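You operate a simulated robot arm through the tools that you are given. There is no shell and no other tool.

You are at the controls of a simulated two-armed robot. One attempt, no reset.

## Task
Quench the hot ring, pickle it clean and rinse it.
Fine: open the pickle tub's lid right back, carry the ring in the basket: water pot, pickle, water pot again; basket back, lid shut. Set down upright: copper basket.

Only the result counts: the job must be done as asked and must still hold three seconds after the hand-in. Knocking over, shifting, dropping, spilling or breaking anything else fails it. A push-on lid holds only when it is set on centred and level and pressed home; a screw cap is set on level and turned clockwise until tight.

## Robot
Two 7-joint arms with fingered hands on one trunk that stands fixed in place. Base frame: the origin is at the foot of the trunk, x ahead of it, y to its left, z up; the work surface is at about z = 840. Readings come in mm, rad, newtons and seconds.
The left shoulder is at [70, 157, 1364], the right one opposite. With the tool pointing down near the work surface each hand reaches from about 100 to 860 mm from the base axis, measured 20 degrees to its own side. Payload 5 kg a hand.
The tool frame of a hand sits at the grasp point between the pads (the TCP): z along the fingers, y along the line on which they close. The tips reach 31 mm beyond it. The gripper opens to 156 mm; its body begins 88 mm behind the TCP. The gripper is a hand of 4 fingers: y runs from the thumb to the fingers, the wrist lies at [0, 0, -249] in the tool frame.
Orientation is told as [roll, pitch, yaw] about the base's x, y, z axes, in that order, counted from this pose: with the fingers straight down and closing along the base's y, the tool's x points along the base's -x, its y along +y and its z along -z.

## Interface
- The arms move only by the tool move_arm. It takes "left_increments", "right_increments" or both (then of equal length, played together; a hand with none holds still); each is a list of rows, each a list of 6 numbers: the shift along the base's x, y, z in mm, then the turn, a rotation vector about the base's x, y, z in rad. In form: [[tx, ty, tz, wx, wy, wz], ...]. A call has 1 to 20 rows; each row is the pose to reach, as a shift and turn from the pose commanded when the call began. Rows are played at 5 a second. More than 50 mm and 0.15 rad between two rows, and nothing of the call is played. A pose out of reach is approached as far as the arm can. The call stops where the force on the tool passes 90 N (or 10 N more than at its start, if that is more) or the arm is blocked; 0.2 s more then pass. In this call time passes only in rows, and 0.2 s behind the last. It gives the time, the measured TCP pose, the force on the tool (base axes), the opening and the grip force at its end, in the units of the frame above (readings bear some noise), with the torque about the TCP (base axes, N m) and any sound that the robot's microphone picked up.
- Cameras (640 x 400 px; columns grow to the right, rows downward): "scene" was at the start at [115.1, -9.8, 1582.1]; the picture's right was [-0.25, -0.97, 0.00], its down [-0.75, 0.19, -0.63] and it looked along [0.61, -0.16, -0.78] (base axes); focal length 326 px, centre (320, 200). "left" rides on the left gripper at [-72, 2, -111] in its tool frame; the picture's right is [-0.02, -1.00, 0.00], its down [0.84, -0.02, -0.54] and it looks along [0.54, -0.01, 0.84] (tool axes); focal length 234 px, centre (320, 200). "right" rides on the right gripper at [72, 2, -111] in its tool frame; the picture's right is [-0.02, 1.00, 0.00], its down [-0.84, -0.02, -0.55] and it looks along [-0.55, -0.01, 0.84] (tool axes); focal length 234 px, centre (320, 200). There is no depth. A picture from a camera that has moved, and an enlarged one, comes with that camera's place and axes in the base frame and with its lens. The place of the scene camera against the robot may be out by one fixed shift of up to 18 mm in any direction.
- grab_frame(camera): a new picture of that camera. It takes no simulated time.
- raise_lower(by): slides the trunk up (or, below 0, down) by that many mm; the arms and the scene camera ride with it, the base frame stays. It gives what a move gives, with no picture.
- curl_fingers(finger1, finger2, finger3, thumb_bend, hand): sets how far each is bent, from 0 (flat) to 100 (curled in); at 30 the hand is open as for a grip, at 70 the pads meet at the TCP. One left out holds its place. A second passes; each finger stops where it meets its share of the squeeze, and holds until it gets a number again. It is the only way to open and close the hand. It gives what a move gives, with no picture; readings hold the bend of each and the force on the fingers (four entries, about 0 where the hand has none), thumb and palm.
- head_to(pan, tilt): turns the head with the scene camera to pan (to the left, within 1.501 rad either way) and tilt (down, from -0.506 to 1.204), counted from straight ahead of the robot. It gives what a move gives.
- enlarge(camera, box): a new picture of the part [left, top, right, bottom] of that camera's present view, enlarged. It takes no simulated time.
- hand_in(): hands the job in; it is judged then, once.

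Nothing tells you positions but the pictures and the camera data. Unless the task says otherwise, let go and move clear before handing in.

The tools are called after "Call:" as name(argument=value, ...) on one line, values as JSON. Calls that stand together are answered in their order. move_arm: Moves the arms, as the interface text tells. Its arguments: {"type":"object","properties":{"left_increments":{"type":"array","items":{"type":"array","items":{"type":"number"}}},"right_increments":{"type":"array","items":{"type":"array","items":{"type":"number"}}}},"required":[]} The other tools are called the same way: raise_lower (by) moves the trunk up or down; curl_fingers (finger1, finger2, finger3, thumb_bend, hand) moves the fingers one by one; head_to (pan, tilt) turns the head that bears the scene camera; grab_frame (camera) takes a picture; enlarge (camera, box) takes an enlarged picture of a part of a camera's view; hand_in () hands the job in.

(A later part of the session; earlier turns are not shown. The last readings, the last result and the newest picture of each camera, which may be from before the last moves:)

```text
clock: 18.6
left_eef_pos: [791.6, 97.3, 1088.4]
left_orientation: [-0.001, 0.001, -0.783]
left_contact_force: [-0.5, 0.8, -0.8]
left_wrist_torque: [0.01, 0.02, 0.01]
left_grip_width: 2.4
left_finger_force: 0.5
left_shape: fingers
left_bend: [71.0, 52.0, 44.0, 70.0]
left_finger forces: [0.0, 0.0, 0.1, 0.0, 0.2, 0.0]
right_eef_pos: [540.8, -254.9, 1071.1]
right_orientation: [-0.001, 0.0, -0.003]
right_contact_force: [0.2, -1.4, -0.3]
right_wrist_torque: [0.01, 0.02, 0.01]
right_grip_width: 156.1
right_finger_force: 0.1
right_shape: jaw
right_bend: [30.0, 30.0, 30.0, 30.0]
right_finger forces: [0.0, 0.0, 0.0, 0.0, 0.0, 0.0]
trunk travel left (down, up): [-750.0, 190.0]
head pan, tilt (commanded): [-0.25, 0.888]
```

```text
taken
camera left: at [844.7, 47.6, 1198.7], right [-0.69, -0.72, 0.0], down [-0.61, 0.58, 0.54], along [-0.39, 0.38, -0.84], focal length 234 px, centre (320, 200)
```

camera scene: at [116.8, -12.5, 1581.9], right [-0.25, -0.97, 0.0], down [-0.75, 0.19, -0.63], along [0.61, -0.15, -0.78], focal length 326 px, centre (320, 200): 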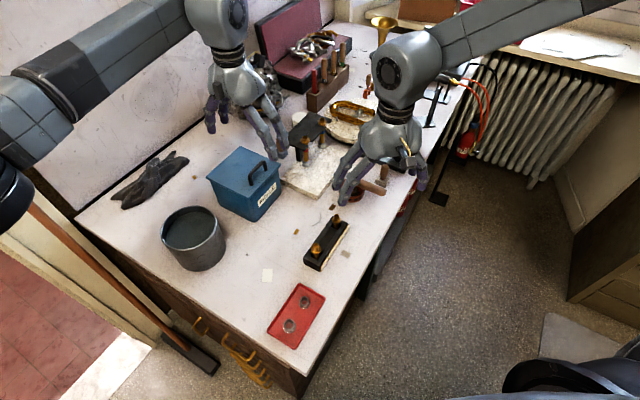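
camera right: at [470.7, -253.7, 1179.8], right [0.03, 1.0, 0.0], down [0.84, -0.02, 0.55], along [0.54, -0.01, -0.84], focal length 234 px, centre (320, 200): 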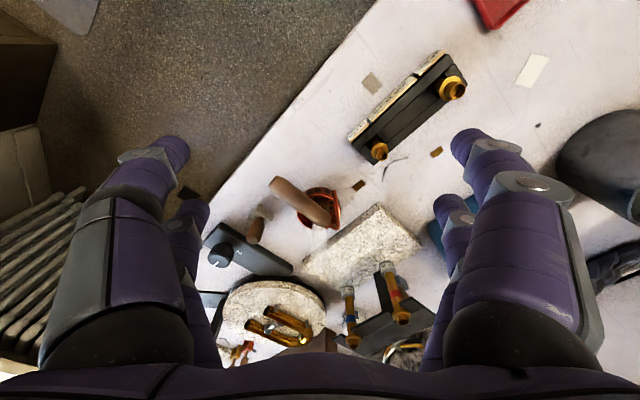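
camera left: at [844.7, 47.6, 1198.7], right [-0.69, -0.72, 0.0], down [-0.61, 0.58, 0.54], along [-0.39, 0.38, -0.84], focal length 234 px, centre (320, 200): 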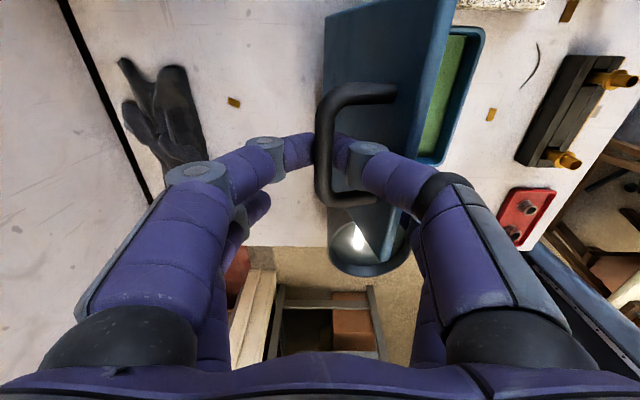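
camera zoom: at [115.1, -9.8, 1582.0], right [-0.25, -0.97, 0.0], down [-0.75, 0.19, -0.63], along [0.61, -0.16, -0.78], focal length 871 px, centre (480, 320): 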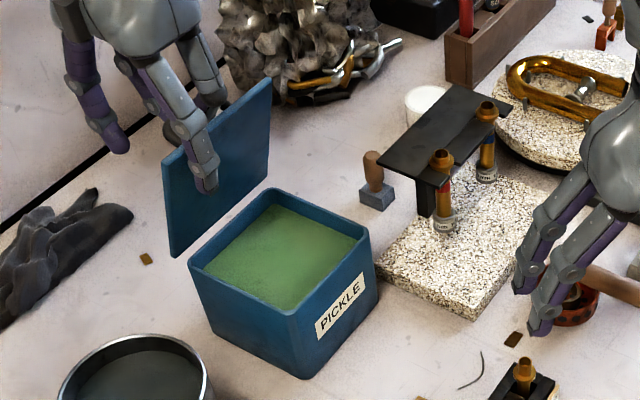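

Finger 3 lies in front of the inner face but isn't touching yet. I'll curl it a bit more until it presses.

Call:
curl_fingers(hand="left", finger3=54)

Call:
enlarge(camera="scene", box=[190, 80, 330, 230])

Call:
grab_frame(camera="left")

```text
clock: 19.6
left_eef_pos: [790.4, 96.7, 1086.4]
left_orientation: [-0.001, 0.001, -0.787]
left_contact_force: [-0.6, 0.3, 0.5]
left_wrist_torque: [-0.1, 0.09, 0.09]
left_grip_width: 1.7
left_finger_force: 2.7
left_shape: fingers
left_bend: [71.0, 52.0, 51.0, 71.0]
left_finger forces: [0.1, 0.0, 3.0, 0.1, 3.0, 0.1]
right_eef_pos: [541.3, -255.3, 1070.4]
right_orientation: [0.0, 0.0, -0.001]
right_contact_force: [-0.2, 0.1, -0.7]
right_wrist_torque: [-0.03, 0.01, -0.02]
right_grip_width: 155.8
right_finger_force: 0.0
right_shape: jaw
right_bend: [30.0, 30.0, 30.0, 30.0]
right_finger forces: [0.0, 0.1, 0.0, 0.0, 0.1, 0.0]
trunk travel left (down, up): [-750.0, 190.0]
head pan, tilt (commanded): [-0.25, 0.888]
```

```text
2.67 times, centred on (260, 155) of scene
camera zoom: at [114.9, -10.0, 1582.1], right [-0.25, -0.97, 0.0], down [-0.75, 0.19, -0.63], along [0.61, -0.16, -0.78], focal length 871 px, centre (480, 320)
```

zoom: 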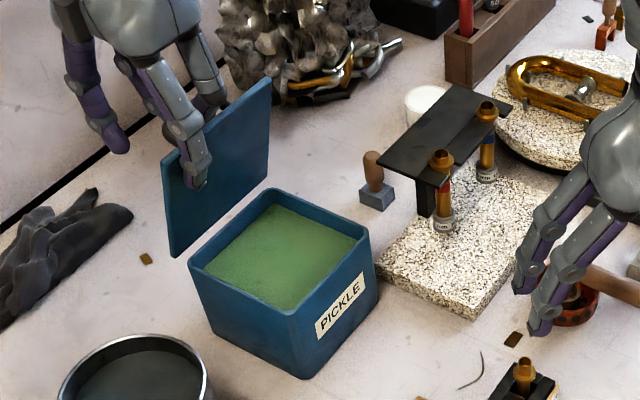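

```text
taken
camera left: at [844.5, 47.4, 1198.8], right [-0.69, -0.72, 0.0], down [-0.61, 0.58, 0.54], along [-0.39, 0.38, -0.84], focal length 234 px, centre (320, 200)
```

left: 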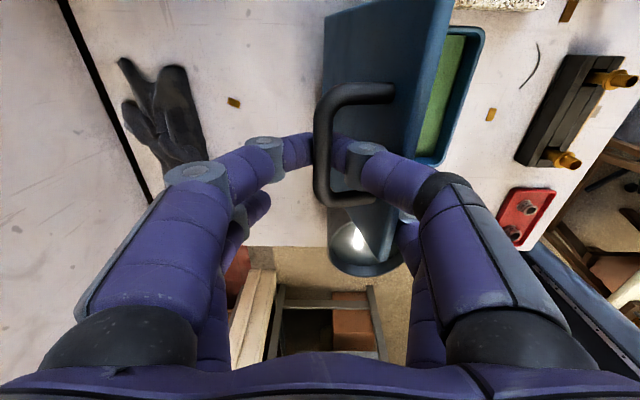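

Finger 3 now bears on the inner face at 3 N, with the thumb in the bail. I'll straighten the thumb and finger 1 a little so the lid can turn further relative to the hand, then keep pushing it back.

Call:
curl_fingers(hand="left", finger1=40, thumb_bend=60)

Call:
enlarge(camera="scene", box=[190, 80, 330, 230])

Call:
grab_frame(camera="left")

```text
clock: 20.6
left_eef_pos: [791.0, 97.7, 1086.7]
left_orientation: [0.0, -0.001, -0.784]
left_contact_force: [0.3, 0.3, -3.3]
left_wrist_torque: [-0.06, -0.24, 0.5]
left_grip_width: 70.9
left_finger_force: 11.6
left_shape: fingers
left_bend: [40.0, 52.0, 47.0, 63.0]
left_finger forces: [0.0, 0.1, 11.1, 0.0, 12.2, 0.0]
right_eef_pos: [540.7, -256.0, 1069.1]
right_orientation: [0.0, 0.001, 0.0]
right_contact_force: [0.2, 0.4, 0.5]
right_wrist_torque: [0.0, -0.02, -0.01]
right_grip_width: 155.7
right_finger_force: 0.0
right_shape: jaw
right_bend: [30.0, 30.0, 30.0, 30.0]
right_finger forces: [0.0, 0.1, 0.1, 0.0, 0.1, 0.0]
trunk travel left (down, up): [-750.0, 190.0]
head pan, tilt (commanded): [-0.25, 0.888]
```

```text
2.67 times, centred on (260, 155) of scene
camera zoom: at [115.7, -9.7, 1582.0], right [-0.25, -0.97, 0.0], down [-0.75, 0.19, -0.63], along [0.61, -0.16, -0.78], focal length 871 px, centre (480, 320)
```

zoom: 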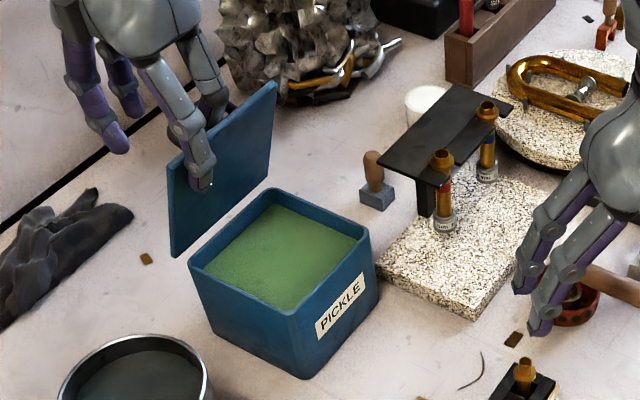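

```text
taken
camera left: at [845.2, 47.9, 1198.1], right [-0.69, -0.72, 0.0], down [-0.61, 0.58, 0.55], along [-0.4, 0.38, -0.84], focal length 234 px, centre (320, 200)
```

left: 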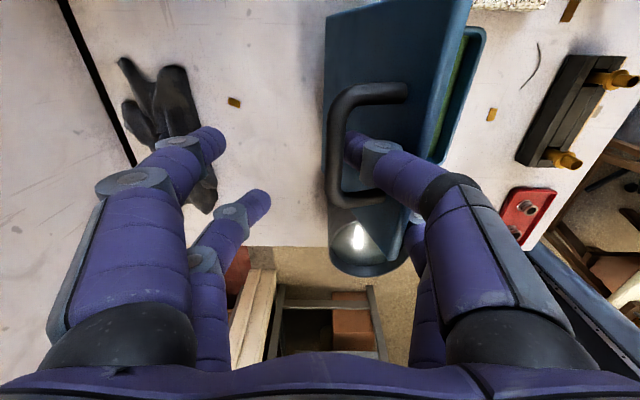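

The lid panel is now pinched between finger 3 inside and the thumb outside. I'll move on toward the wall and watch the forces.

Call:
move_arm(left_increments=[[5, 5, 1, 0, 0, 0], [10, 10, 1, 0, 0, 0], [15, 15, 1, 0, 0, 0], [20, 20, 0, 0, 0, 0]])

Call:
enlarge(camera="scene", box=[190, 80, 330, 230])

Call:
grab_frame(camera="left")

```text
clock: 21.6
left_eef_pos: [809.4, 115.9, 1092.4]
left_orientation: [-0.001, -0.004, -0.785]
left_contact_force: [-5.0, 0.8, 12.3]
left_wrist_torque: [-0.66, 0.61, 0.2]
left_grip_width: 74.6
left_finger_force: 11.5
left_shape: fingers
left_bend: [40.0, 52.0, 44.0, 62.0]
left_finger forces: [0.0, 0.1, 11.0, 0.0, 10.9, 0.1]
right_eef_pos: [539.1, -255.3, 1071.9]
right_orientation: [0.0, -0.004, 0.0]
right_contact_force: [0.9, -0.3, 0.3]
right_wrist_torque: [0.03, 0.01, 0.0]
right_grip_width: 156.0
right_finger_force: 0.1
right_shape: jaw
right_bend: [30.0, 30.0, 30.0, 30.0]
right_finger forces: [0.1, 0.0, 0.0, 0.0, 0.0, 0.0]
trunk travel left (down, up): [-750.0, 190.0]
head pan, tilt (commanded): [-0.25, 0.888]
```

```text
2.67 times, centred on (260, 155) of scene
camera zoom: at [111.8, -10.1, 1582.5], right [-0.25, -0.97, 0.0], down [-0.75, 0.19, -0.63], along [0.61, -0.16, -0.77], focal length 871 px, centre (480, 320)
```

zoom: 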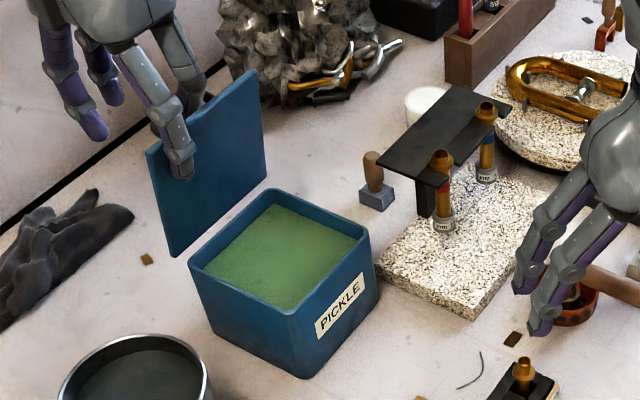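

```text
taken
camera left: at [863.2, 66.0, 1202.3], right [-0.69, -0.72, 0.0], down [-0.61, 0.58, 0.54], along [-0.39, 0.37, -0.84], focal length 234 px, centre (320, 200)
```

left: 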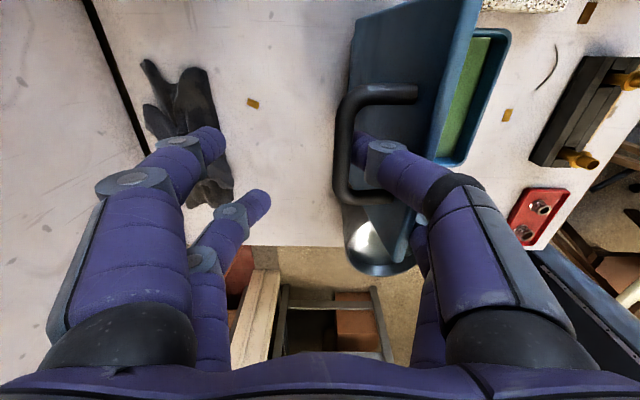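

The lid is at about 73° with light forces. I'll push on with a slight raise and a small tilt of the hand in the lid's turning sense.

Call:
move_arm(left_increments=[[5, 5, 2, -0.02, 0.02, 0], [10, 10, 4, -0.04, 0.04, 0], [14, 14, 5, -0.06, 0.06, 0], [18, 18, 5, -0.08, 0.08, 0]])

Call:
enlarge(camera="scene", box=[190, 80, 330, 230])

Call:
grab_frame(camera="left")

```text
clock: 22.6
left_eef_pos: [820.4, 133.3, 1092.0]
left_orientation: [-0.114, -0.001, -0.787]
left_contact_force: [4.9, -7.5, 0.2]
left_wrist_torque: [-0.29, -0.01, 0.79]
left_grip_width: 75.1
left_finger_force: 8.4
left_shape: fingers
left_bend: [40.0, 52.0, 45.0, 61.0]
left_finger forces: [0.1, 0.0, 8.6, 0.0, 7.8, 0.0]
left hand out of reach, approached as far as the arm can: row 4
right_eef_pos: [542.1, -255.7, 1069.5]
right_orientation: [0.0, 0.001, -0.003]
right_contact_force: [0.3, 0.2, -0.3]
right_wrist_torque: [-0.03, 0.0, -0.01]
right_grip_width: 155.8
right_finger_force: 0.0
right_shape: jaw
right_bend: [30.0, 30.0, 30.0, 30.0]
right_finger forces: [0.1, 0.0, 0.1, 0.0, 0.0, 0.1]
trunk travel left (down, up): [-750.0, 190.0]
head pan, tilt (commanded): [-0.25, 0.888]
```

```text
2.67 times, centred on (260, 155) of scene
camera zoom: at [116.7, -10.5, 1582.0], right [-0.25, -0.97, 0.0], down [-0.75, 0.19, -0.63], along [0.61, -0.16, -0.78], focal length 871 px, centre (480, 320)
```

zoom: 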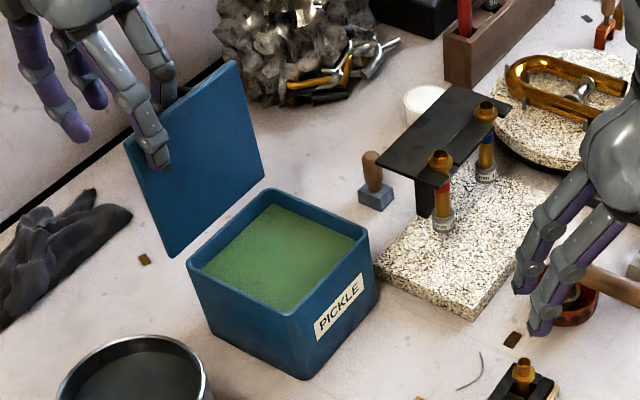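

```text
taken
camera left: at [882.4, 92.5, 1201.9], right [-0.69, -0.72, 0.11], down [-0.56, 0.62, 0.54], along [-0.46, 0.31, -0.83], focal length 234 px, centre (320, 200)
```

left: 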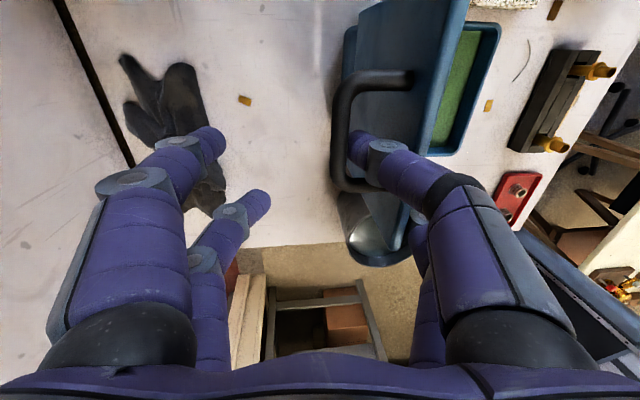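

The arm is at its reach limit with the lid at about 83°. I'll let the fingers do the rest: curl finger 3 and the thumb to push the lid over centre.

Call:
curl_fingers(hand="left", finger3=62, thumb_bend=69)

Call:
enlarge(camera="scene", box=[190, 60, 330, 210])

Call:
grab_frame(camera="left")

```text
clock: 23.6
left_eef_pos: [818.0, 134.6, 1092.8]
left_orientation: [-0.114, 0.0, -0.786]
left_contact_force: [0.8, -7.7, -0.1]
left_wrist_torque: [-0.48, 0.43, 0.39]
left_grip_width: 68.4
left_finger_force: 16.4
left_shape: fingers
left_bend: [40.0, 52.0, 47.0, 67.0]
left_finger forces: [0.0, 0.0, 6.6, 0.1, 25.9, 0.1]
right_eef_pos: [541.1, -256.5, 1069.6]
right_orientation: [0.002, 0.001, -0.003]
right_contact_force: [-0.8, 0.4, 0.1]
right_wrist_torque: [0.0, 0.0, 0.02]
right_grip_width: 156.0
right_finger_force: 0.1
right_shape: jaw
right_bend: [30.0, 30.0, 30.0, 30.0]
right_finger forces: [0.0, 0.1, 0.1, 0.0, 0.0, 0.0]
trunk travel left (down, up): [-750.0, 190.0]
head pan, tilt (commanded): [-0.25, 0.888]
```

```text
2.67 times, centred on (260, 135) of scene
camera zoom: at [115.3, -11.4, 1582.0], right [-0.25, -0.97, 0.0], down [-0.75, 0.19, -0.63], along [0.61, -0.16, -0.78], focal length 871 px, centre (480, 373)
```

zoom: 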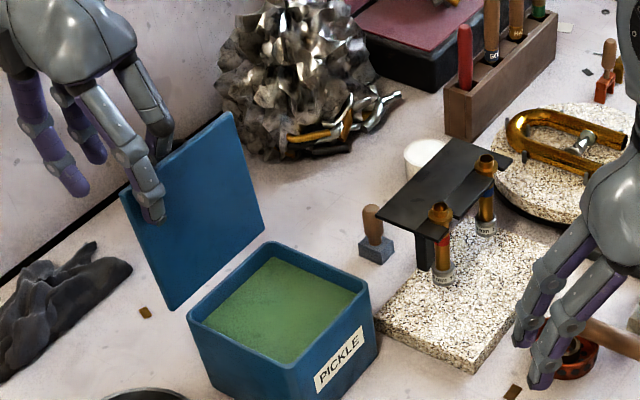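

```text
taken
camera left: at [880.9, 93.5, 1201.8], right [-0.68, -0.72, 0.11], down [-0.56, 0.62, 0.54], along [-0.46, 0.31, -0.83], focal length 234 px, centre (320, 200)
```

left: 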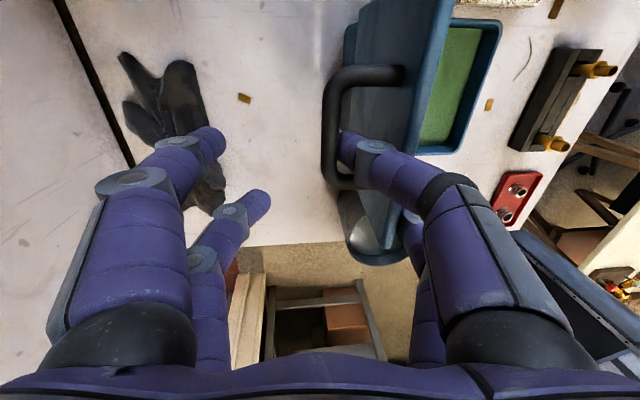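

By the scene picture the lid is now at about 93–95°, just past upright. I'll ease the thumb to unwedge it, keeping finger 3 in front as a guard.

Call:
curl_fingers(hand="left", thumb_bend=61)

Call:
enlarge(camera="scene", box=[190, 60, 330, 210])

Call:
grab_frame(camera="left")

```text
clock: 24.6
left_eef_pos: [819.4, 134.0, 1092.3]
left_orientation: [-0.113, 0.001, -0.784]
left_contact_force: [2.8, -6.2, 3.5]
left_wrist_torque: [-0.4, 0.19, 0.62]
left_grip_width: 73.1
left_finger_force: 10.0
left_shape: fingers
left_bend: [40.0, 52.0, 45.0, 63.0]
left_finger forces: [0.1, 0.0, 9.2, 0.0, 11.5, 0.1]
right_eef_pos: [541.4, -256.1, 1070.1]
right_orientation: [0.003, 0.0, -0.002]
right_contact_force: [-0.3, -0.6, -0.1]
right_wrist_torque: [0.03, 0.05, -0.01]
right_grip_width: 155.7
right_finger_force: 0.1
right_shape: jaw
right_bend: [30.0, 30.0, 30.0, 30.0]
right_finger forces: [0.0, 0.0, 0.0, 0.0, 0.0, 0.1]
trunk travel left (down, up): [-750.0, 190.0]
head pan, tilt (commanded): [-0.25, 0.888]
```

```text
2.67 times, centred on (260, 135) of scene
camera zoom: at [115.3, -11.2, 1582.0], right [-0.25, -0.97, 0.0], down [-0.75, 0.19, -0.63], along [0.61, -0.16, -0.78], focal length 871 px, centre (480, 373)
```

zoom: 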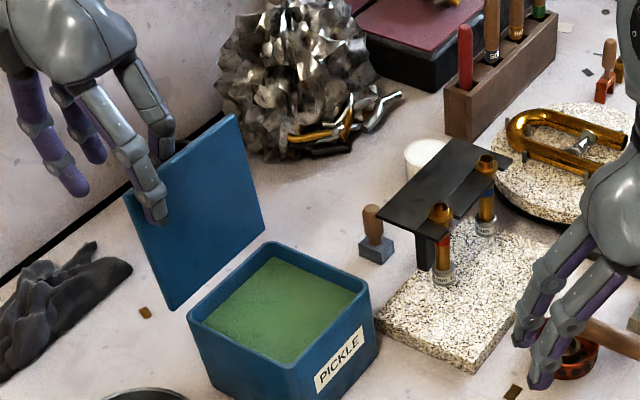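

```text
taken
camera left: at [881.1, 94.0, 1202.0], right [-0.68, -0.72, 0.11], down [-0.56, 0.62, 0.54], along [-0.46, 0.31, -0.83], focal length 234 px, centre (320, 200)
```

left: 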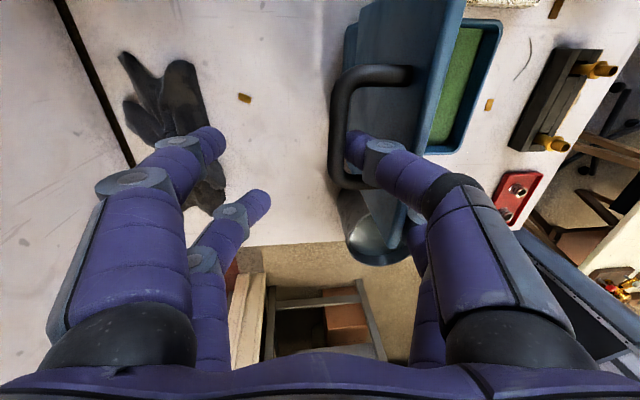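

The thumb is just beside the bar now. I'll raise the hand about 18 mm so the thumb clears the bar while finger 3 stays in front of the lid.

Call:
move_arm(left_increments=[[0, 0, 9, 0, 0, 0], [0, 0, 18, 0, 0, 0]])

Call:
grab_frame(camera="left")

Call:
enlarge(camera="scene", box=[190, 60, 330, 210])

```text
clock: 25.2
left_eef_pos: [819.3, 136.6, 1110.4]
left_orientation: [-0.111, 0.001, -0.784]
left_contact_force: [-0.2, 0.7, -1.6]
left_wrist_torque: [-0.04, -0.08, 0.13]
left_grip_width: 73.5
left_finger_force: 4.4
left_shape: fingers
left_bend: [40.0, 52.0, 49.0, 62.0]
left_finger forces: [0.0, 0.1, 4.6, 0.0, 4.7, 0.0]
right_eef_pos: [540.2, -255.4, 1070.2]
right_orientation: [0.0, -0.001, -0.002]
right_contact_force: [0.5, 0.0, 0.5]
right_wrist_torque: [0.03, -0.03, 0.0]
right_grip_width: 155.9
right_finger_force: 0.1
right_shape: jaw
right_bend: [30.0, 30.0, 30.0, 30.0]
right_finger forces: [0.0, 0.0, 0.1, 0.1, 0.0, 0.1]
trunk travel left (down, up): [-750.0, 190.0]
head pan, tilt (commanded): [-0.25, 0.888]
```

```text
taken
camera left: at [880.6, 96.2, 1219.7], right [-0.68, -0.72, 0.11], down [-0.56, 0.62, 0.54], along [-0.46, 0.31, -0.83], focal length 234 px, centre (320, 200)
```

left: 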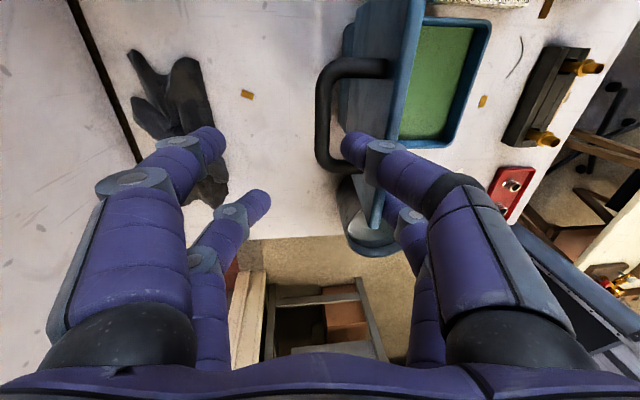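

```text
2.67 times, centred on (260, 135) of scene
camera zoom: at [114.4, -10.0, 1582.1], right [-0.25, -0.97, 0.0], down [-0.75, 0.19, -0.63], along [0.61, -0.16, -0.78], focal length 871 px, centre (480, 373)
```

zoom: 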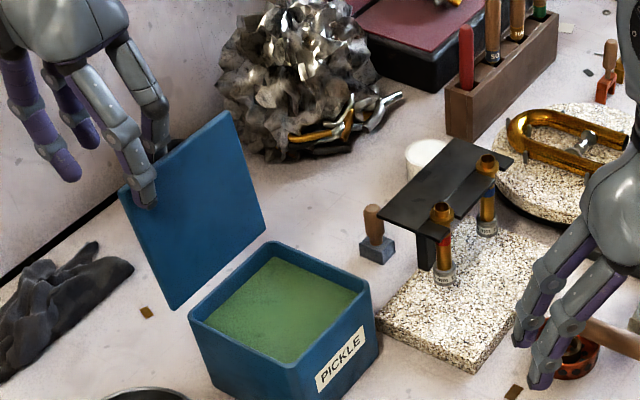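

The lid edge is now lightly held between finger 3 and the thumb at about 95°. Closing both pushes it further back.

Call:
curl_fingers(hand="left", finger3=68, thumb_bend=78)

Call:
grab_frame(camera="left")

Call:
enlarge(camera="scene", box=[190, 60, 330, 210])

```text
clock: 26.2
left_eef_pos: [818.2, 135.3, 1110.1]
left_orientation: [-0.114, 0.0, -0.788]
left_contact_force: [-0.9, -1.8, -0.3]
left_wrist_torque: [-0.04, 0.01, 0.04]
left_grip_width: 47.5
left_finger_force: 0.6
left_shape: fingers
left_bend: [40.0, 52.0, 66.0, 78.0]
left_finger forces: [0.0, 0.1, 1.6, 0.0, 0.0, 0.0]
right_eef_pos: [541.4, -256.2, 1069.8]
right_orientation: [0.001, -0.003, -0.003]
right_contact_force: [-0.1, -1.2, 0.7]
right_wrist_torque: [0.0, 0.0, 0.01]
right_grip_width: 156.0
right_finger_force: 0.1
right_shape: jaw
right_bend: [30.0, 30.0, 30.0, 30.0]
right_finger forces: [0.0, 0.0, 0.0, 0.1, 0.0, 0.0]
trunk travel left (down, up): [-750.0, 190.0]
head pan, tilt (commanded): [-0.25, 0.888]
```

```text
taken
camera left: at [880.9, 94.7, 1219.7], right [-0.68, -0.72, 0.11], down [-0.56, 0.62, 0.54], along [-0.46, 0.31, -0.83], focal length 234 px, centre (320, 200)
```

left: 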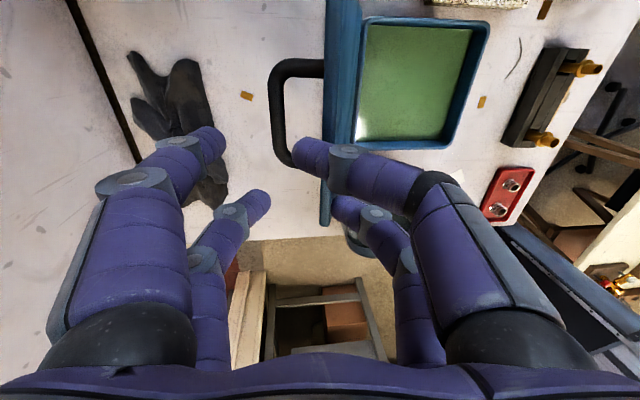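

```text
2.67 times, centred on (260, 135) of scene
camera zoom: at [114.7, -10.2, 1582.1], right [-0.25, -0.97, 0.0], down [-0.75, 0.19, -0.63], along [0.61, -0.16, -0.78], focal length 871 px, centre (480, 373)
```

zoom: 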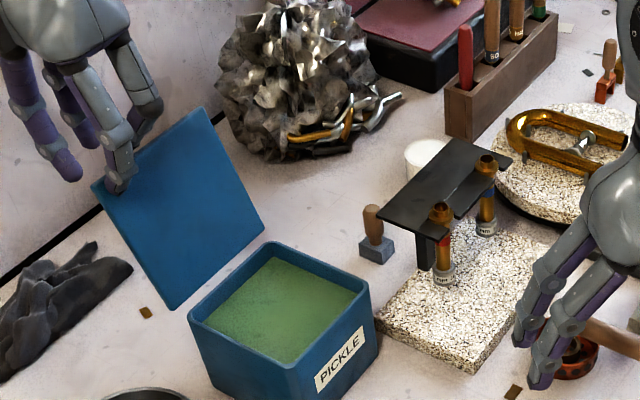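

The lid leans back well past upright now with almost no force on the fingers. I'll raise the left hand clear, slowly at first.

Call:
move_arm(left_increments=[[0, 0, 10, 0, 0, 0], [0, 0, 20, 0, 0, 0], [0, 0, 30, 0, 0, 0]])

Call:
enlarge(camera="scene", box=[190, 60, 330, 210])

Call:
grab_frame(camera="left")

```text
clock: 27.0
left_eef_pos: [817.4, 136.2, 1141.1]
left_orientation: [-0.113, 0.002, -0.784]
left_contact_force: [0.6, 0.3, -0.3]
left_wrist_torque: [-0.04, -0.01, -0.01]
left_grip_width: 47.7
left_finger_force: 0.1
left_shape: fingers
left_bend: [40.0, 52.0, 68.0, 78.0]
left_finger forces: [0.1, 0.1, 0.1, 0.1, 0.0, 0.1]
right_eef_pos: [540.8, -256.9, 1069.6]
right_orientation: [0.0, -0.001, -0.002]
right_contact_force: [-1.3, 0.3, -0.1]
right_wrist_torque: [0.01, 0.02, 0.03]
right_grip_width: 156.3
right_finger_force: 0.0
right_shape: jaw
right_bend: [30.0, 30.0, 30.0, 30.0]
right_finger forces: [0.0, 0.1, 0.1, 0.1, 0.1, 0.1]
trunk travel left (down, up): [-750.0, 190.0]
head pan, tilt (commanded): [-0.25, 0.888]
```

```text
2.67 times, centred on (260, 135) of scene
camera zoom: at [115.0, -10.4, 1582.0], right [-0.25, -0.97, 0.0], down [-0.75, 0.19, -0.63], along [0.61, -0.16, -0.78], focal length 871 px, centre (480, 373)
```

zoom: 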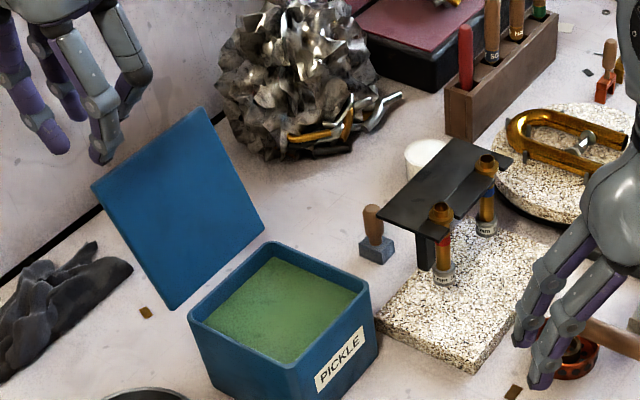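

```text
taken
camera left: at [879.9, 95.0, 1250.6], right [-0.68, -0.72, 0.11], down [-0.56, 0.62, 0.54], along [-0.46, 0.31, -0.83], focal length 234 px, centre (320, 200)
```

left: 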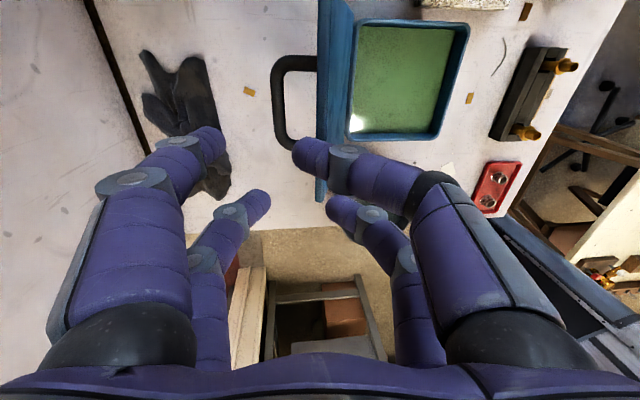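

The lid rests open at about 107°, at its stop, with the hand clear. Now I'll take the left arm out of the way to the left and bring the right hand above the basket handle, turned 45° so it closes across the wood.

Call:
move_arm(left_increments=[[0, 0, 40, 0, 0, 0], [-20, 20, 70, 0, 0, 0], [-56, 45, 74, 0.008, -0.008, 0], [-92, 70, 78, 0.016, -0.016, 0], [-128, 95, 82, 0.024, -0.024, 0], [-164, 120, 86, 0.032, -0.032, 0], [-200, 145, 90, 0.04, -0.04, 0], [-236, 170, 94, 0.048, -0.048, 0], [-272, 195, 98, 0.056, -0.056, 0], [-308, 220, 102, 0.064, -0.064, 0], [-344, 245, 106, 0.072, -0.072, 0], [-380, 270, 110, 0.08, -0.08, 0]], right_increments=[[10, -3, 0, 0, 0, 0.098], [21, -5, 0, 0, 0, 0.196], [32, -8, 0, 0, 0, 0.294], [42, -11, 0, 0, 0, 0.392], [53, -14, 0, 0, 0, 0.49], [64, -16, 0, 0, 0, 0.588], [74, -19, 0, 0, 0, 0.686], [85, -22, 0, 0, 0, 0.785], [85, -22, 0, 0, 0, 0.785], [85, -22, 0, 0, 0, 0.785], [85, -22, 0, 0, 0, 0.785], [85, -22, 0, 0, 0, 0.785]])

Call:
grab_frame(camera="right")

Call:
grab_frame(camera="scene")

```text
clock: 29.6
left_eef_pos: [433.3, 409.1, 1250.7]
left_orientation: [0.0, -0.001, -0.786]
left_contact_force: [-0.2, -0.4, 0.2]
left_wrist_torque: [-0.02, -0.03, 0.02]
left_grip_width: 47.6
left_finger_force: 0.0
left_shape: fingers
left_bend: [40.0, 52.0, 68.0, 78.0]
left_finger forces: [0.1, 0.0, 0.0, 0.0, 0.1, 0.0]
right_eef_pos: [622.7, -276.1, 1071.9]
right_orientation: [-0.002, -0.001, 0.784]
right_contact_force: [0.3, -0.2, -0.3]
right_wrist_torque: [-0.02, -0.05, -0.01]
right_grip_width: 155.9
right_finger_force: 0.0
right_shape: jaw
right_bend: [30.0, 30.0, 30.0, 30.0]
right_finger forces: [0.1, 0.1, 0.1, 0.1, 0.0, 0.1]
trunk travel left (down, up): [-750.0, 190.0]
head pan, tilt (commanded): [-0.25, 0.888]
```

```text
taken
camera right: at [570.4, -326.2, 1183.7], right [-0.69, 0.73, 0.0], down [0.61, 0.58, 0.55], along [0.4, 0.38, -0.84], focal length 234 px, centre (320, 200)
```

right: 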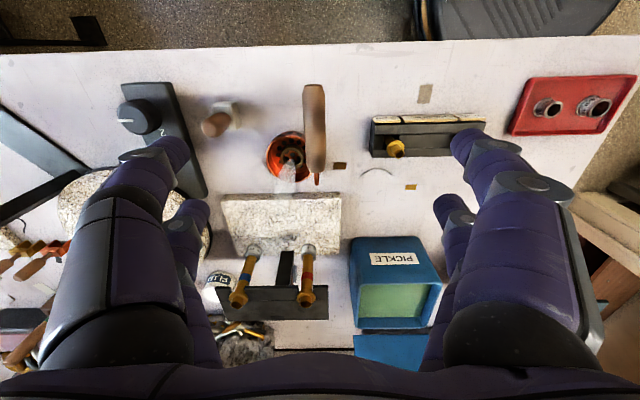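

```text
taken
camera scene: at [110.8, -9.3, 1582.4], right [-0.25, -0.97, 0.0], down [-0.75, 0.19, -0.63], along [0.61, -0.16, -0.77], focal length 326 px, centre (320, 200)
```

scene: 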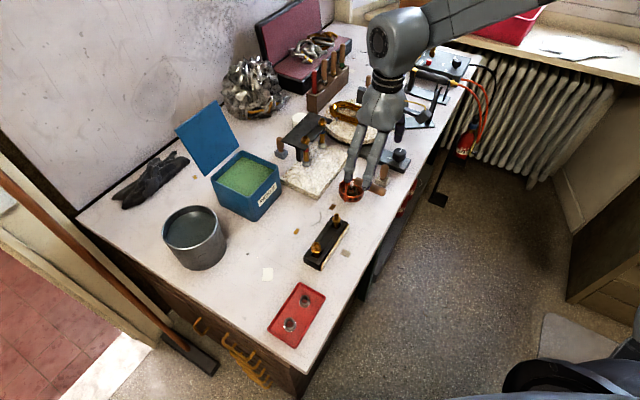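

A clear view: handle nearly aligned with the hand, basket to its left with the ring inside. I'll enlarge to refine.

Call:
enlarge(camera="right", box=[240, 70, 380, 200])

Call:
enlarge(camera="scene", box=[310, 130, 440, 230])

```text
3.08 times, centred on (310, 135) of right
camera zoom: at [570.4, -326.2, 1183.7], right [-0.69, 0.73, 0.0], down [0.61, 0.58, 0.55], along [0.4, 0.38, -0.84], focal length 720 px, centre (351, 400)
```

zoom: 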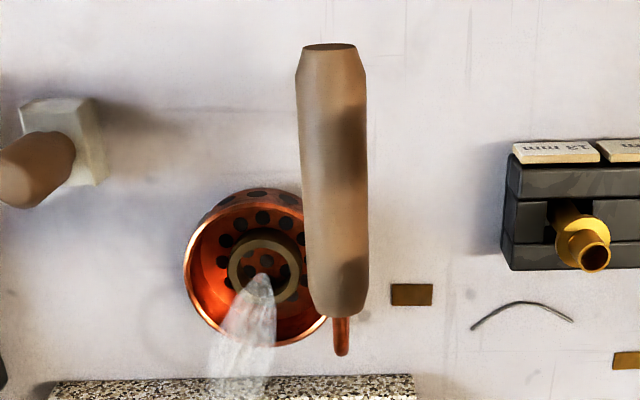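

```text
4.00 times, centred on (375, 180) of scene
camera zoom: at [110.8, -9.3, 1582.4], right [-0.25, -0.97, 0.0], down [-0.75, 0.19, -0.63], along [0.61, -0.16, -0.77], focal length 1306 px, centre (100, 280)
```

zoom: 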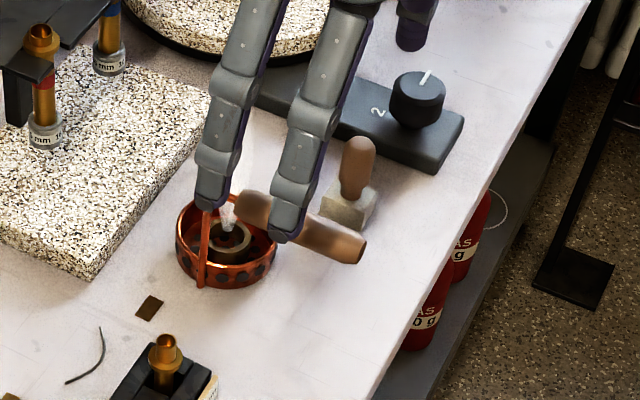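

The handle axis runs at 45° through about (629, -278) at z≈940, 22 mm thick, with the basket centre about 57 mm ahead and 40 mm to the side of the grip point. I'll part-close the right hand, come down over the handle and check before gripping.

Call:
curl_fingers(hand="right", finger1=52, finger2=52, finger3=52, thumb_bend=52)

Call:
move_arm(right_increments=[[2, -1, -30, 0, 0, 0], [4, -2, -60, 0, 0, 0], [5, -2, -85, 0, 0, 0]])

Call:
grab_frame(camera="right")

Call:
enlarge(camera="scene", box=[310, 110, 440, 230])

```text
clock: 30.6
left_eef_pos: [439.1, 408.1, 1248.7]
left_orientation: [0.0, -0.001, -0.782]
left_contact_force: [-0.2, 0.3, -0.3]
left_wrist_torque: [0.02, 0.0, -0.02]
left_grip_width: 47.6
left_finger_force: 0.1
left_shape: fingers
left_bend: [40.0, 52.0, 68.0, 78.0]
left_finger forces: [0.0, 0.0, 0.1, 0.1, 0.0, 0.0]
right_eef_pos: [626.6, -277.3, 1071.2]
right_orientation: [0.001, 0.001, 0.782]
right_contact_force: [0.2, 0.4, 0.9]
right_wrist_torque: [-0.01, -0.04, 0.01]
right_grip_width: 73.4
right_finger_force: 0.0
right_shape: fingers
right_bend: [52.0, 52.0, 52.0, 52.0]
right_finger forces: [0.1, 0.0, 0.1, 0.0, 0.0, 0.0]
trunk travel left (down, up): [-750.0, 190.0]
head pan, tilt (commanded): [-0.25, 0.888]
```

```text
clock: 31.4
left_eef_pos: [437.1, 408.7, 1248.0]
left_orientation: [0.0, 0.001, -0.785]
left_contact_force: [0.3, 0.8, -0.6]
left_wrist_torque: [0.01, 0.0, -0.03]
left_grip_width: 47.3
left_finger_force: 0.0
left_shape: fingers
left_bend: [40.0, 52.0, 68.0, 78.0]
left_finger forces: [0.0, 0.0, 0.0, 0.0, 0.0, 0.0]
right_eef_pos: [631.7, -275.7, 985.5]
right_orientation: [0.001, -0.002, 0.782]
right_contact_force: [-0.3, -0.5, 0.2]
right_wrist_torque: [-0.02, 0.02, 0.0]
right_grip_width: 73.7
right_finger_force: 0.0
right_shape: fingers
right_bend: [52.0, 52.0, 52.0, 52.0]
right_finger forces: [0.0, 0.1, 0.0, 0.0, 0.1, 0.0]
trunk travel left (down, up): [-750.0, 190.0]
head pan, tilt (commanded): [-0.25, 0.888]
```

```text
taken
camera right: at [579.2, -326.6, 1096.1], right [-0.69, 0.73, 0.0], down [0.61, 0.58, 0.55], along [0.4, 0.38, -0.84], focal length 234 px, centre (320, 200)
```

right: 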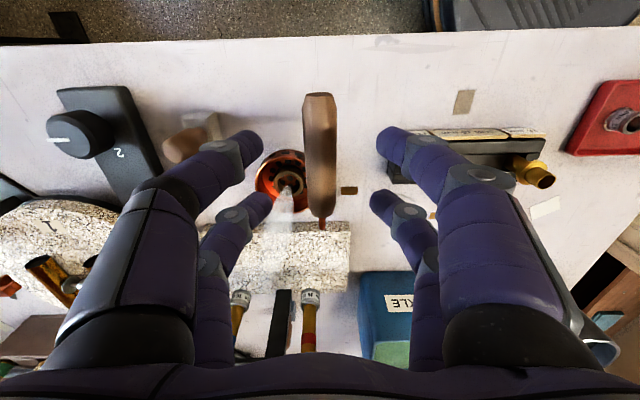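

```text
3.33 times, centred on (375, 170) of scene
camera zoom: at [115.0, -9.9, 1582.1], right [-0.25, -0.97, 0.0], down [-0.75, 0.19, -0.63], along [0.61, -0.16, -0.78], focal length 1088 px, centre (137, 300)
```

zoom: 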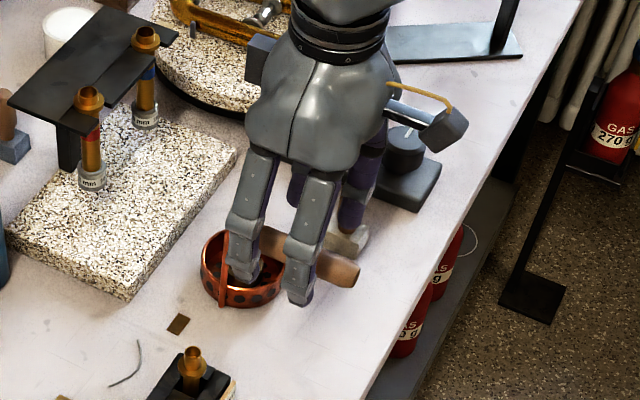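

The handle is centred between the pads; the front pair is close to the wood's stem end, so I'll shift back 8 mm along the handle and go down to grip height.

Call:
move_arm(right_increments=[[-6, -6, -12, 0, 0, 0], [-6, -6, -24, 0, 0, 0], [-6, -6, -36, 0, 0, 0]])

Call:
grab_frame(camera="right")

Call:
enlarge(camera="scene", box=[310, 110, 440, 230])

```text
clock: 32.2
left_eef_pos: [436.5, 408.0, 1248.4]
left_orientation: [0.001, 0.002, -0.784]
left_contact_force: [0.8, 0.2, 0.3]
left_wrist_torque: [-0.04, -0.04, 0.0]
left_grip_width: 47.5
left_finger_force: 0.1
left_shape: fingers
left_bend: [40.0, 52.0, 68.0, 78.0]
left_finger forces: [0.0, 0.0, 0.0, 0.0, 0.1, 0.0]
right_eef_pos: [625.3, -284.3, 949.1]
right_orientation: [-0.002, 0.001, 0.783]
right_contact_force: [0.8, -0.4, -0.4]
right_wrist_torque: [0.03, -0.04, 0.02]
right_grip_width: 73.7
right_finger_force: 0.1
right_shape: fingers
right_bend: [52.0, 52.0, 52.0, 52.0]
right_finger forces: [0.1, 0.1, 0.1, 0.1, 0.1, 0.0]
trunk travel left (down, up): [-750.0, 190.0]
head pan, tilt (commanded): [-0.25, 0.888]
```

```text
taken
camera right: at [572.9, -333.9, 1060.7], right [-0.69, 0.73, 0.0], down [0.61, 0.58, 0.55], along [0.4, 0.38, -0.84], focal length 234 px, centre (320, 200)
```

right: 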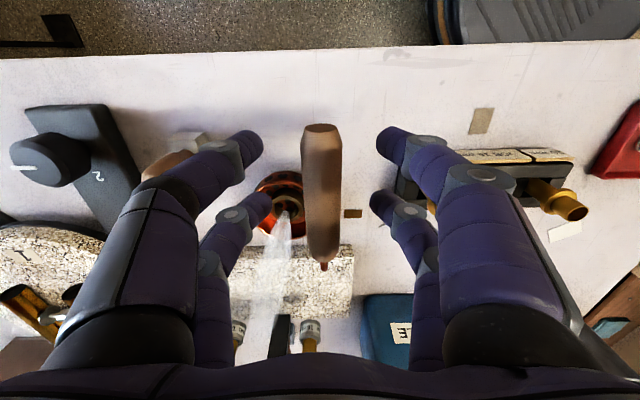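

```text
3.33 times, centred on (375, 170) of scene
camera zoom: at [115.4, -9.7, 1582.0], right [-0.25, -0.97, 0.0], down [-0.75, 0.19, -0.63], along [0.61, -0.16, -0.78], focal length 1088 px, centre (137, 300)
```

zoom: 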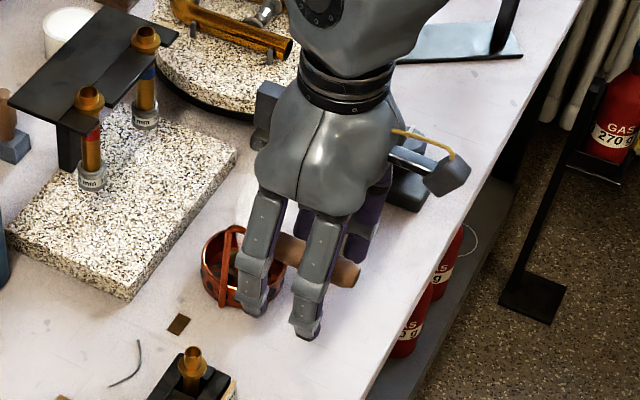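

The handle lies well within all four pads. I'll close the hand on it.

Call:
curl_fingers(hand="right", finger1=72, finger2=72, finger3=72, thumb_bend=72)

Call:
grab_frame(camera="right")

Call:
enlarge(camera="scene", box=[310, 110, 440, 230])

```text
clock: 33.2
left_eef_pos: [437.0, 409.4, 1249.3]
left_orientation: [-0.002, 0.0, -0.783]
left_contact_force: [0.3, 0.1, -0.1]
left_wrist_torque: [-0.04, 0.01, -0.01]
left_grip_width: 47.9
left_finger_force: 0.1
left_shape: fingers
left_bend: [40.0, 52.0, 68.0, 78.0]
left_finger forces: [0.0, 0.1, 0.0, 0.0, 0.1, 0.0]
right_eef_pos: [623.8, -285.0, 949.8]
right_orientation: [0.0, 0.002, 0.784]
right_contact_force: [0.2, 0.2, -0.1]
right_wrist_torque: [-0.01, -0.02, 0.07]
right_grip_width: 3.5
right_finger_force: 4.1
right_shape: fingers
right_bend: [71.0, 71.0, 71.0, 71.0]
right_finger forces: [2.2, 2.2, 1.8, 0.0, 2.8, 0.0]
trunk travel left (down, up): [-750.0, 190.0]
head pan, tilt (commanded): [-0.25, 0.888]
```

```text
taken
camera right: at [572.6, -333.9, 1060.7], right [-0.69, 0.73, 0.0], down [0.61, 0.58, 0.55], along [0.4, 0.38, -0.84], focal length 234 px, centre (320, 200)
```

right: 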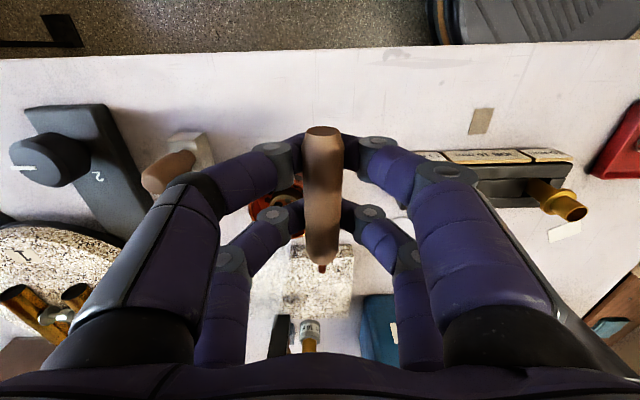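

```text
3.33 times, centred on (375, 170) of scene
camera zoom: at [115.3, -9.8, 1582.0], right [-0.25, -0.97, 0.0], down [-0.75, 0.19, -0.63], along [0.61, -0.16, -0.78], focal length 1088 px, centre (137, 300)
```

zoom: 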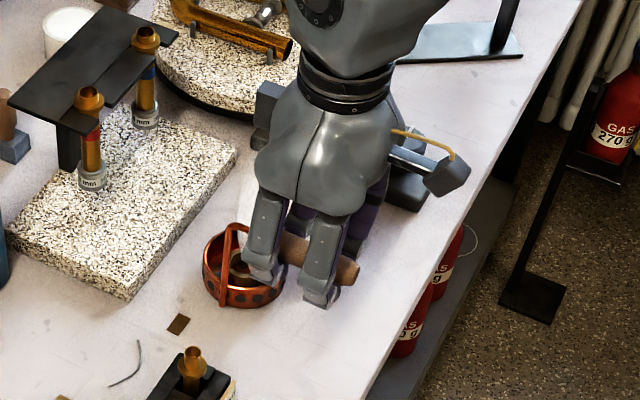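

The fingers closed almost fully (bend 71, 3.5 mm), so the handle is sitting above the tips rather than between the pads; a re-check of the views puts the handle nearer z≈955. I'll open, raise 17 mm and close again for a proper grip.

Call:
curl_fingers(hand="right", finger1=54, finger2=54, finger3=54, thumb_bend=54)

Call:
move_arm(right_increments=[[0, 0, 9, 0, 0, 0], [0, 0, 17, 0, 0, 0]])

Call:
curl_fingers(hand="right", finger1=74, finger2=74, finger3=74, thumb_bend=74)

Call:
grab_frame(camera="right")

Call:
enlarge(camera="scene", box=[310, 110, 440, 230])

```text
clock: 34.2
left_eef_pos: [437.8, 409.0, 1250.0]
left_orientation: [0.0, 0.0, -0.784]
left_contact_force: [0.1, -0.2, -0.2]
left_wrist_torque: [-0.01, 0.02, 0.04]
left_grip_width: 47.5
left_finger_force: 0.1
left_shape: fingers
left_bend: [40.0, 52.0, 68.0, 78.0]
left_finger forces: [0.1, 0.0, 0.1, 0.0, 0.0, 0.1]
right_eef_pos: [625.4, -283.4, 949.6]
right_orientation: [0.001, 0.0, 0.783]
right_contact_force: [0.0, -0.7, -1.0]
right_wrist_torque: [0.04, -0.03, -0.01]
right_grip_width: 64.4
right_finger_force: 0.1
right_shape: fingers
right_bend: [54.0, 54.0, 54.0, 54.0]
right_finger forces: [0.1, 0.0, 0.1, 0.1, 0.1, 0.0]
trunk travel left (down, up): [-750.0, 190.0]
head pan, tilt (commanded): [-0.25, 0.888]
```

```text
clock: 34.8
left_eef_pos: [436.2, 411.1, 1249.9]
left_orientation: [-0.002, -0.001, -0.784]
left_contact_force: [-0.6, 0.2, -0.1]
left_wrist_torque: [0.0, 0.0, 0.0]
left_grip_width: 47.5
left_finger_force: 0.0
left_shape: fingers
left_bend: [40.0, 52.0, 68.0, 78.0]
left_finger forces: [0.1, 0.1, 0.1, 0.0, 0.1, 0.0]
right_eef_pos: [623.9, -284.8, 967.4]
right_orientation: [-0.001, 0.001, 0.783]
right_contact_force: [0.9, -0.4, -0.2]
right_wrist_torque: [0.01, 0.01, 0.0]
right_grip_width: 64.3
right_finger_force: 0.1
right_shape: fingers
right_bend: [54.0, 54.0, 54.0, 54.0]
right_finger forces: [0.0, 0.0, 0.1, 0.1, 0.0, 0.0]
trunk travel left (down, up): [-750.0, 190.0]
head pan, tilt (commanded): [-0.25, 0.888]
```

```text
clock: 35.8
left_eef_pos: [436.1, 410.1, 1249.0]
left_orientation: [0.001, 0.0, -0.783]
left_contact_force: [0.0, 0.0, -0.7]
left_wrist_torque: [-0.02, 0.02, -0.03]
left_grip_width: 47.4
left_finger_force: 0.2
left_shape: fingers
left_bend: [40.0, 52.0, 68.0, 78.0]
left_finger forces: [0.0, 0.1, 0.0, 0.0, 0.0, 0.0]
right_eef_pos: [624.5, -284.6, 967.3]
right_orientation: [0.0, 0.0, 0.783]
right_contact_force: [0.4, 1.1, -0.4]
right_wrist_torque: [0.02, 0.09, 0.05]
right_grip_width: 20.3
right_finger_force: 16.2
right_shape: fingers
right_bend: [64.0, 65.0, 66.0, 69.0]
right_finger forces: [7.9, 7.7, 5.9, 0.0, 10.6, 0.0]
trunk travel left (down, up): [-750.0, 190.0]
head pan, tilt (commanded): [-0.25, 0.888]
```

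```text
taken
camera right: at [572.1, -335.0, 1078.4], right [-0.69, 0.73, 0.0], down [0.61, 0.58, 0.55], along [0.4, 0.38, -0.84], focal length 234 px, centre (320, 200)
```

right: 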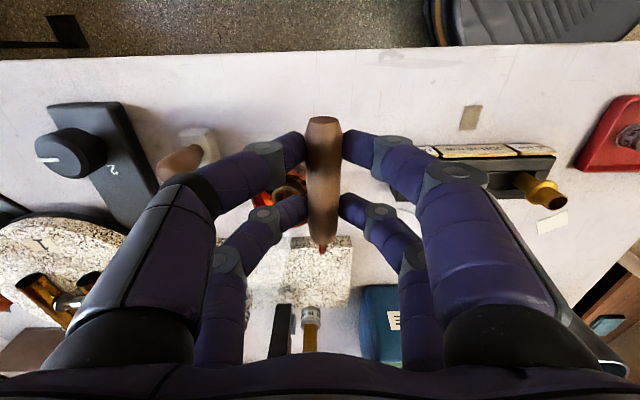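

```text
3.33 times, centred on (375, 170) of scene
camera zoom: at [115.3, -9.9, 1582.0], right [-0.25, -0.97, 0.0], down [-0.75, 0.19, -0.63], along [0.61, -0.16, -0.78], focal length 1088 px, centre (137, 300)
```

zoom: 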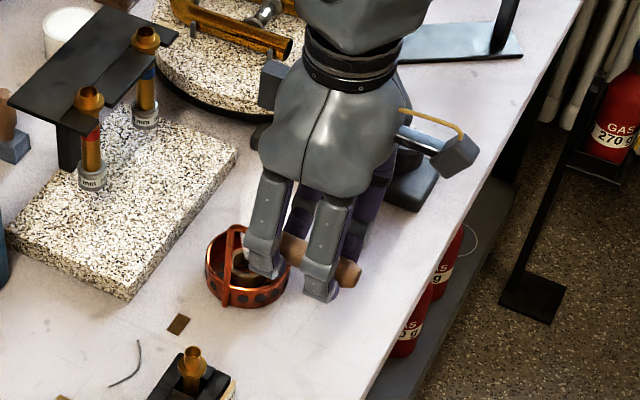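

Now the grip is real: 20 mm opening, 6–10 N on each pad. I'll squeeze harder so the off-centre basket can't turn in the grip.

Call:
curl_fingers(hand="right", finger1=92, finger2=92, finger3=92, thumb_bend=92)

Call:
enlarge(camera="right", box=[200, 90, 440, 280])

Call:
enlarge(camera="scene", box=[310, 130, 410, 220])

```text
clock: 36.8
left_eef_pos: [436.8, 407.8, 1248.8]
left_orientation: [0.0, 0.0, -0.784]
left_contact_force: [0.0, -0.2, -0.6]
left_wrist_torque: [-0.02, 0.02, -0.03]
left_grip_width: 47.8
left_finger_force: 0.2
left_shape: fingers
left_bend: [40.0, 52.0, 68.0, 78.0]
left_finger forces: [0.1, 0.1, 0.0, 0.1, 0.1, 0.0]
right_eef_pos: [624.2, -286.1, 967.8]
right_orientation: [-0.001, -0.001, 0.785]
right_contact_force: [-0.5, 0.4, -3.1]
right_wrist_torque: [-0.01, 0.13, -0.01]
right_grip_width: 14.9
right_finger_force: 23.4
right_shape: fingers
right_bend: [57.0, 58.0, 74.0, 85.0]
right_finger forces: [13.6, 8.9, 8.7, 0.0, 17.2, 0.1]
trunk travel left (down, up): [-750.0, 190.0]
head pan, tilt (commanded): [-0.25, 0.888]
```

```text
2.11 times, centred on (320, 185) of right
camera zoom: at [572.2, -335.1, 1078.3], right [-0.69, 0.73, 0.0], down [0.61, 0.58, 0.55], along [0.39, 0.38, -0.84], focal length 493 px, centre (320, 232)
```

zoom: 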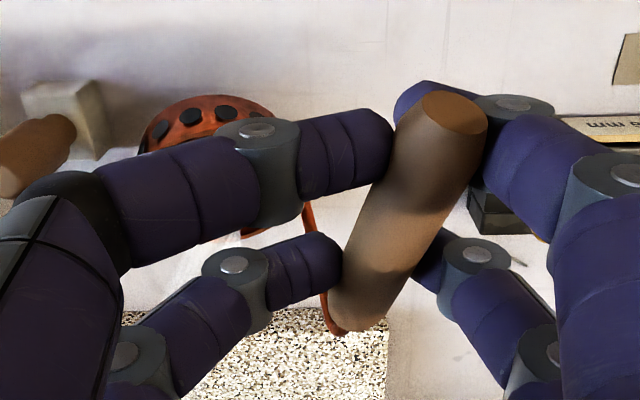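

```text
4.44 times, centred on (360, 175) of scene
camera zoom: at [115.5, -10.0, 1582.0], right [-0.25, -0.97, 0.0], down [-0.75, 0.19, -0.63], along [0.61, -0.16, -0.78], focal length 1451 px, centre (142, 311)
```

zoom: 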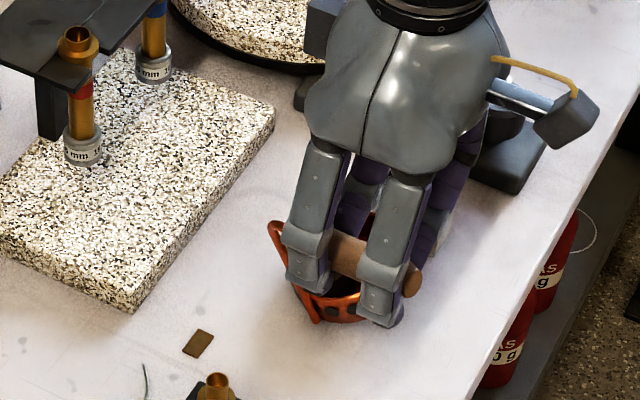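

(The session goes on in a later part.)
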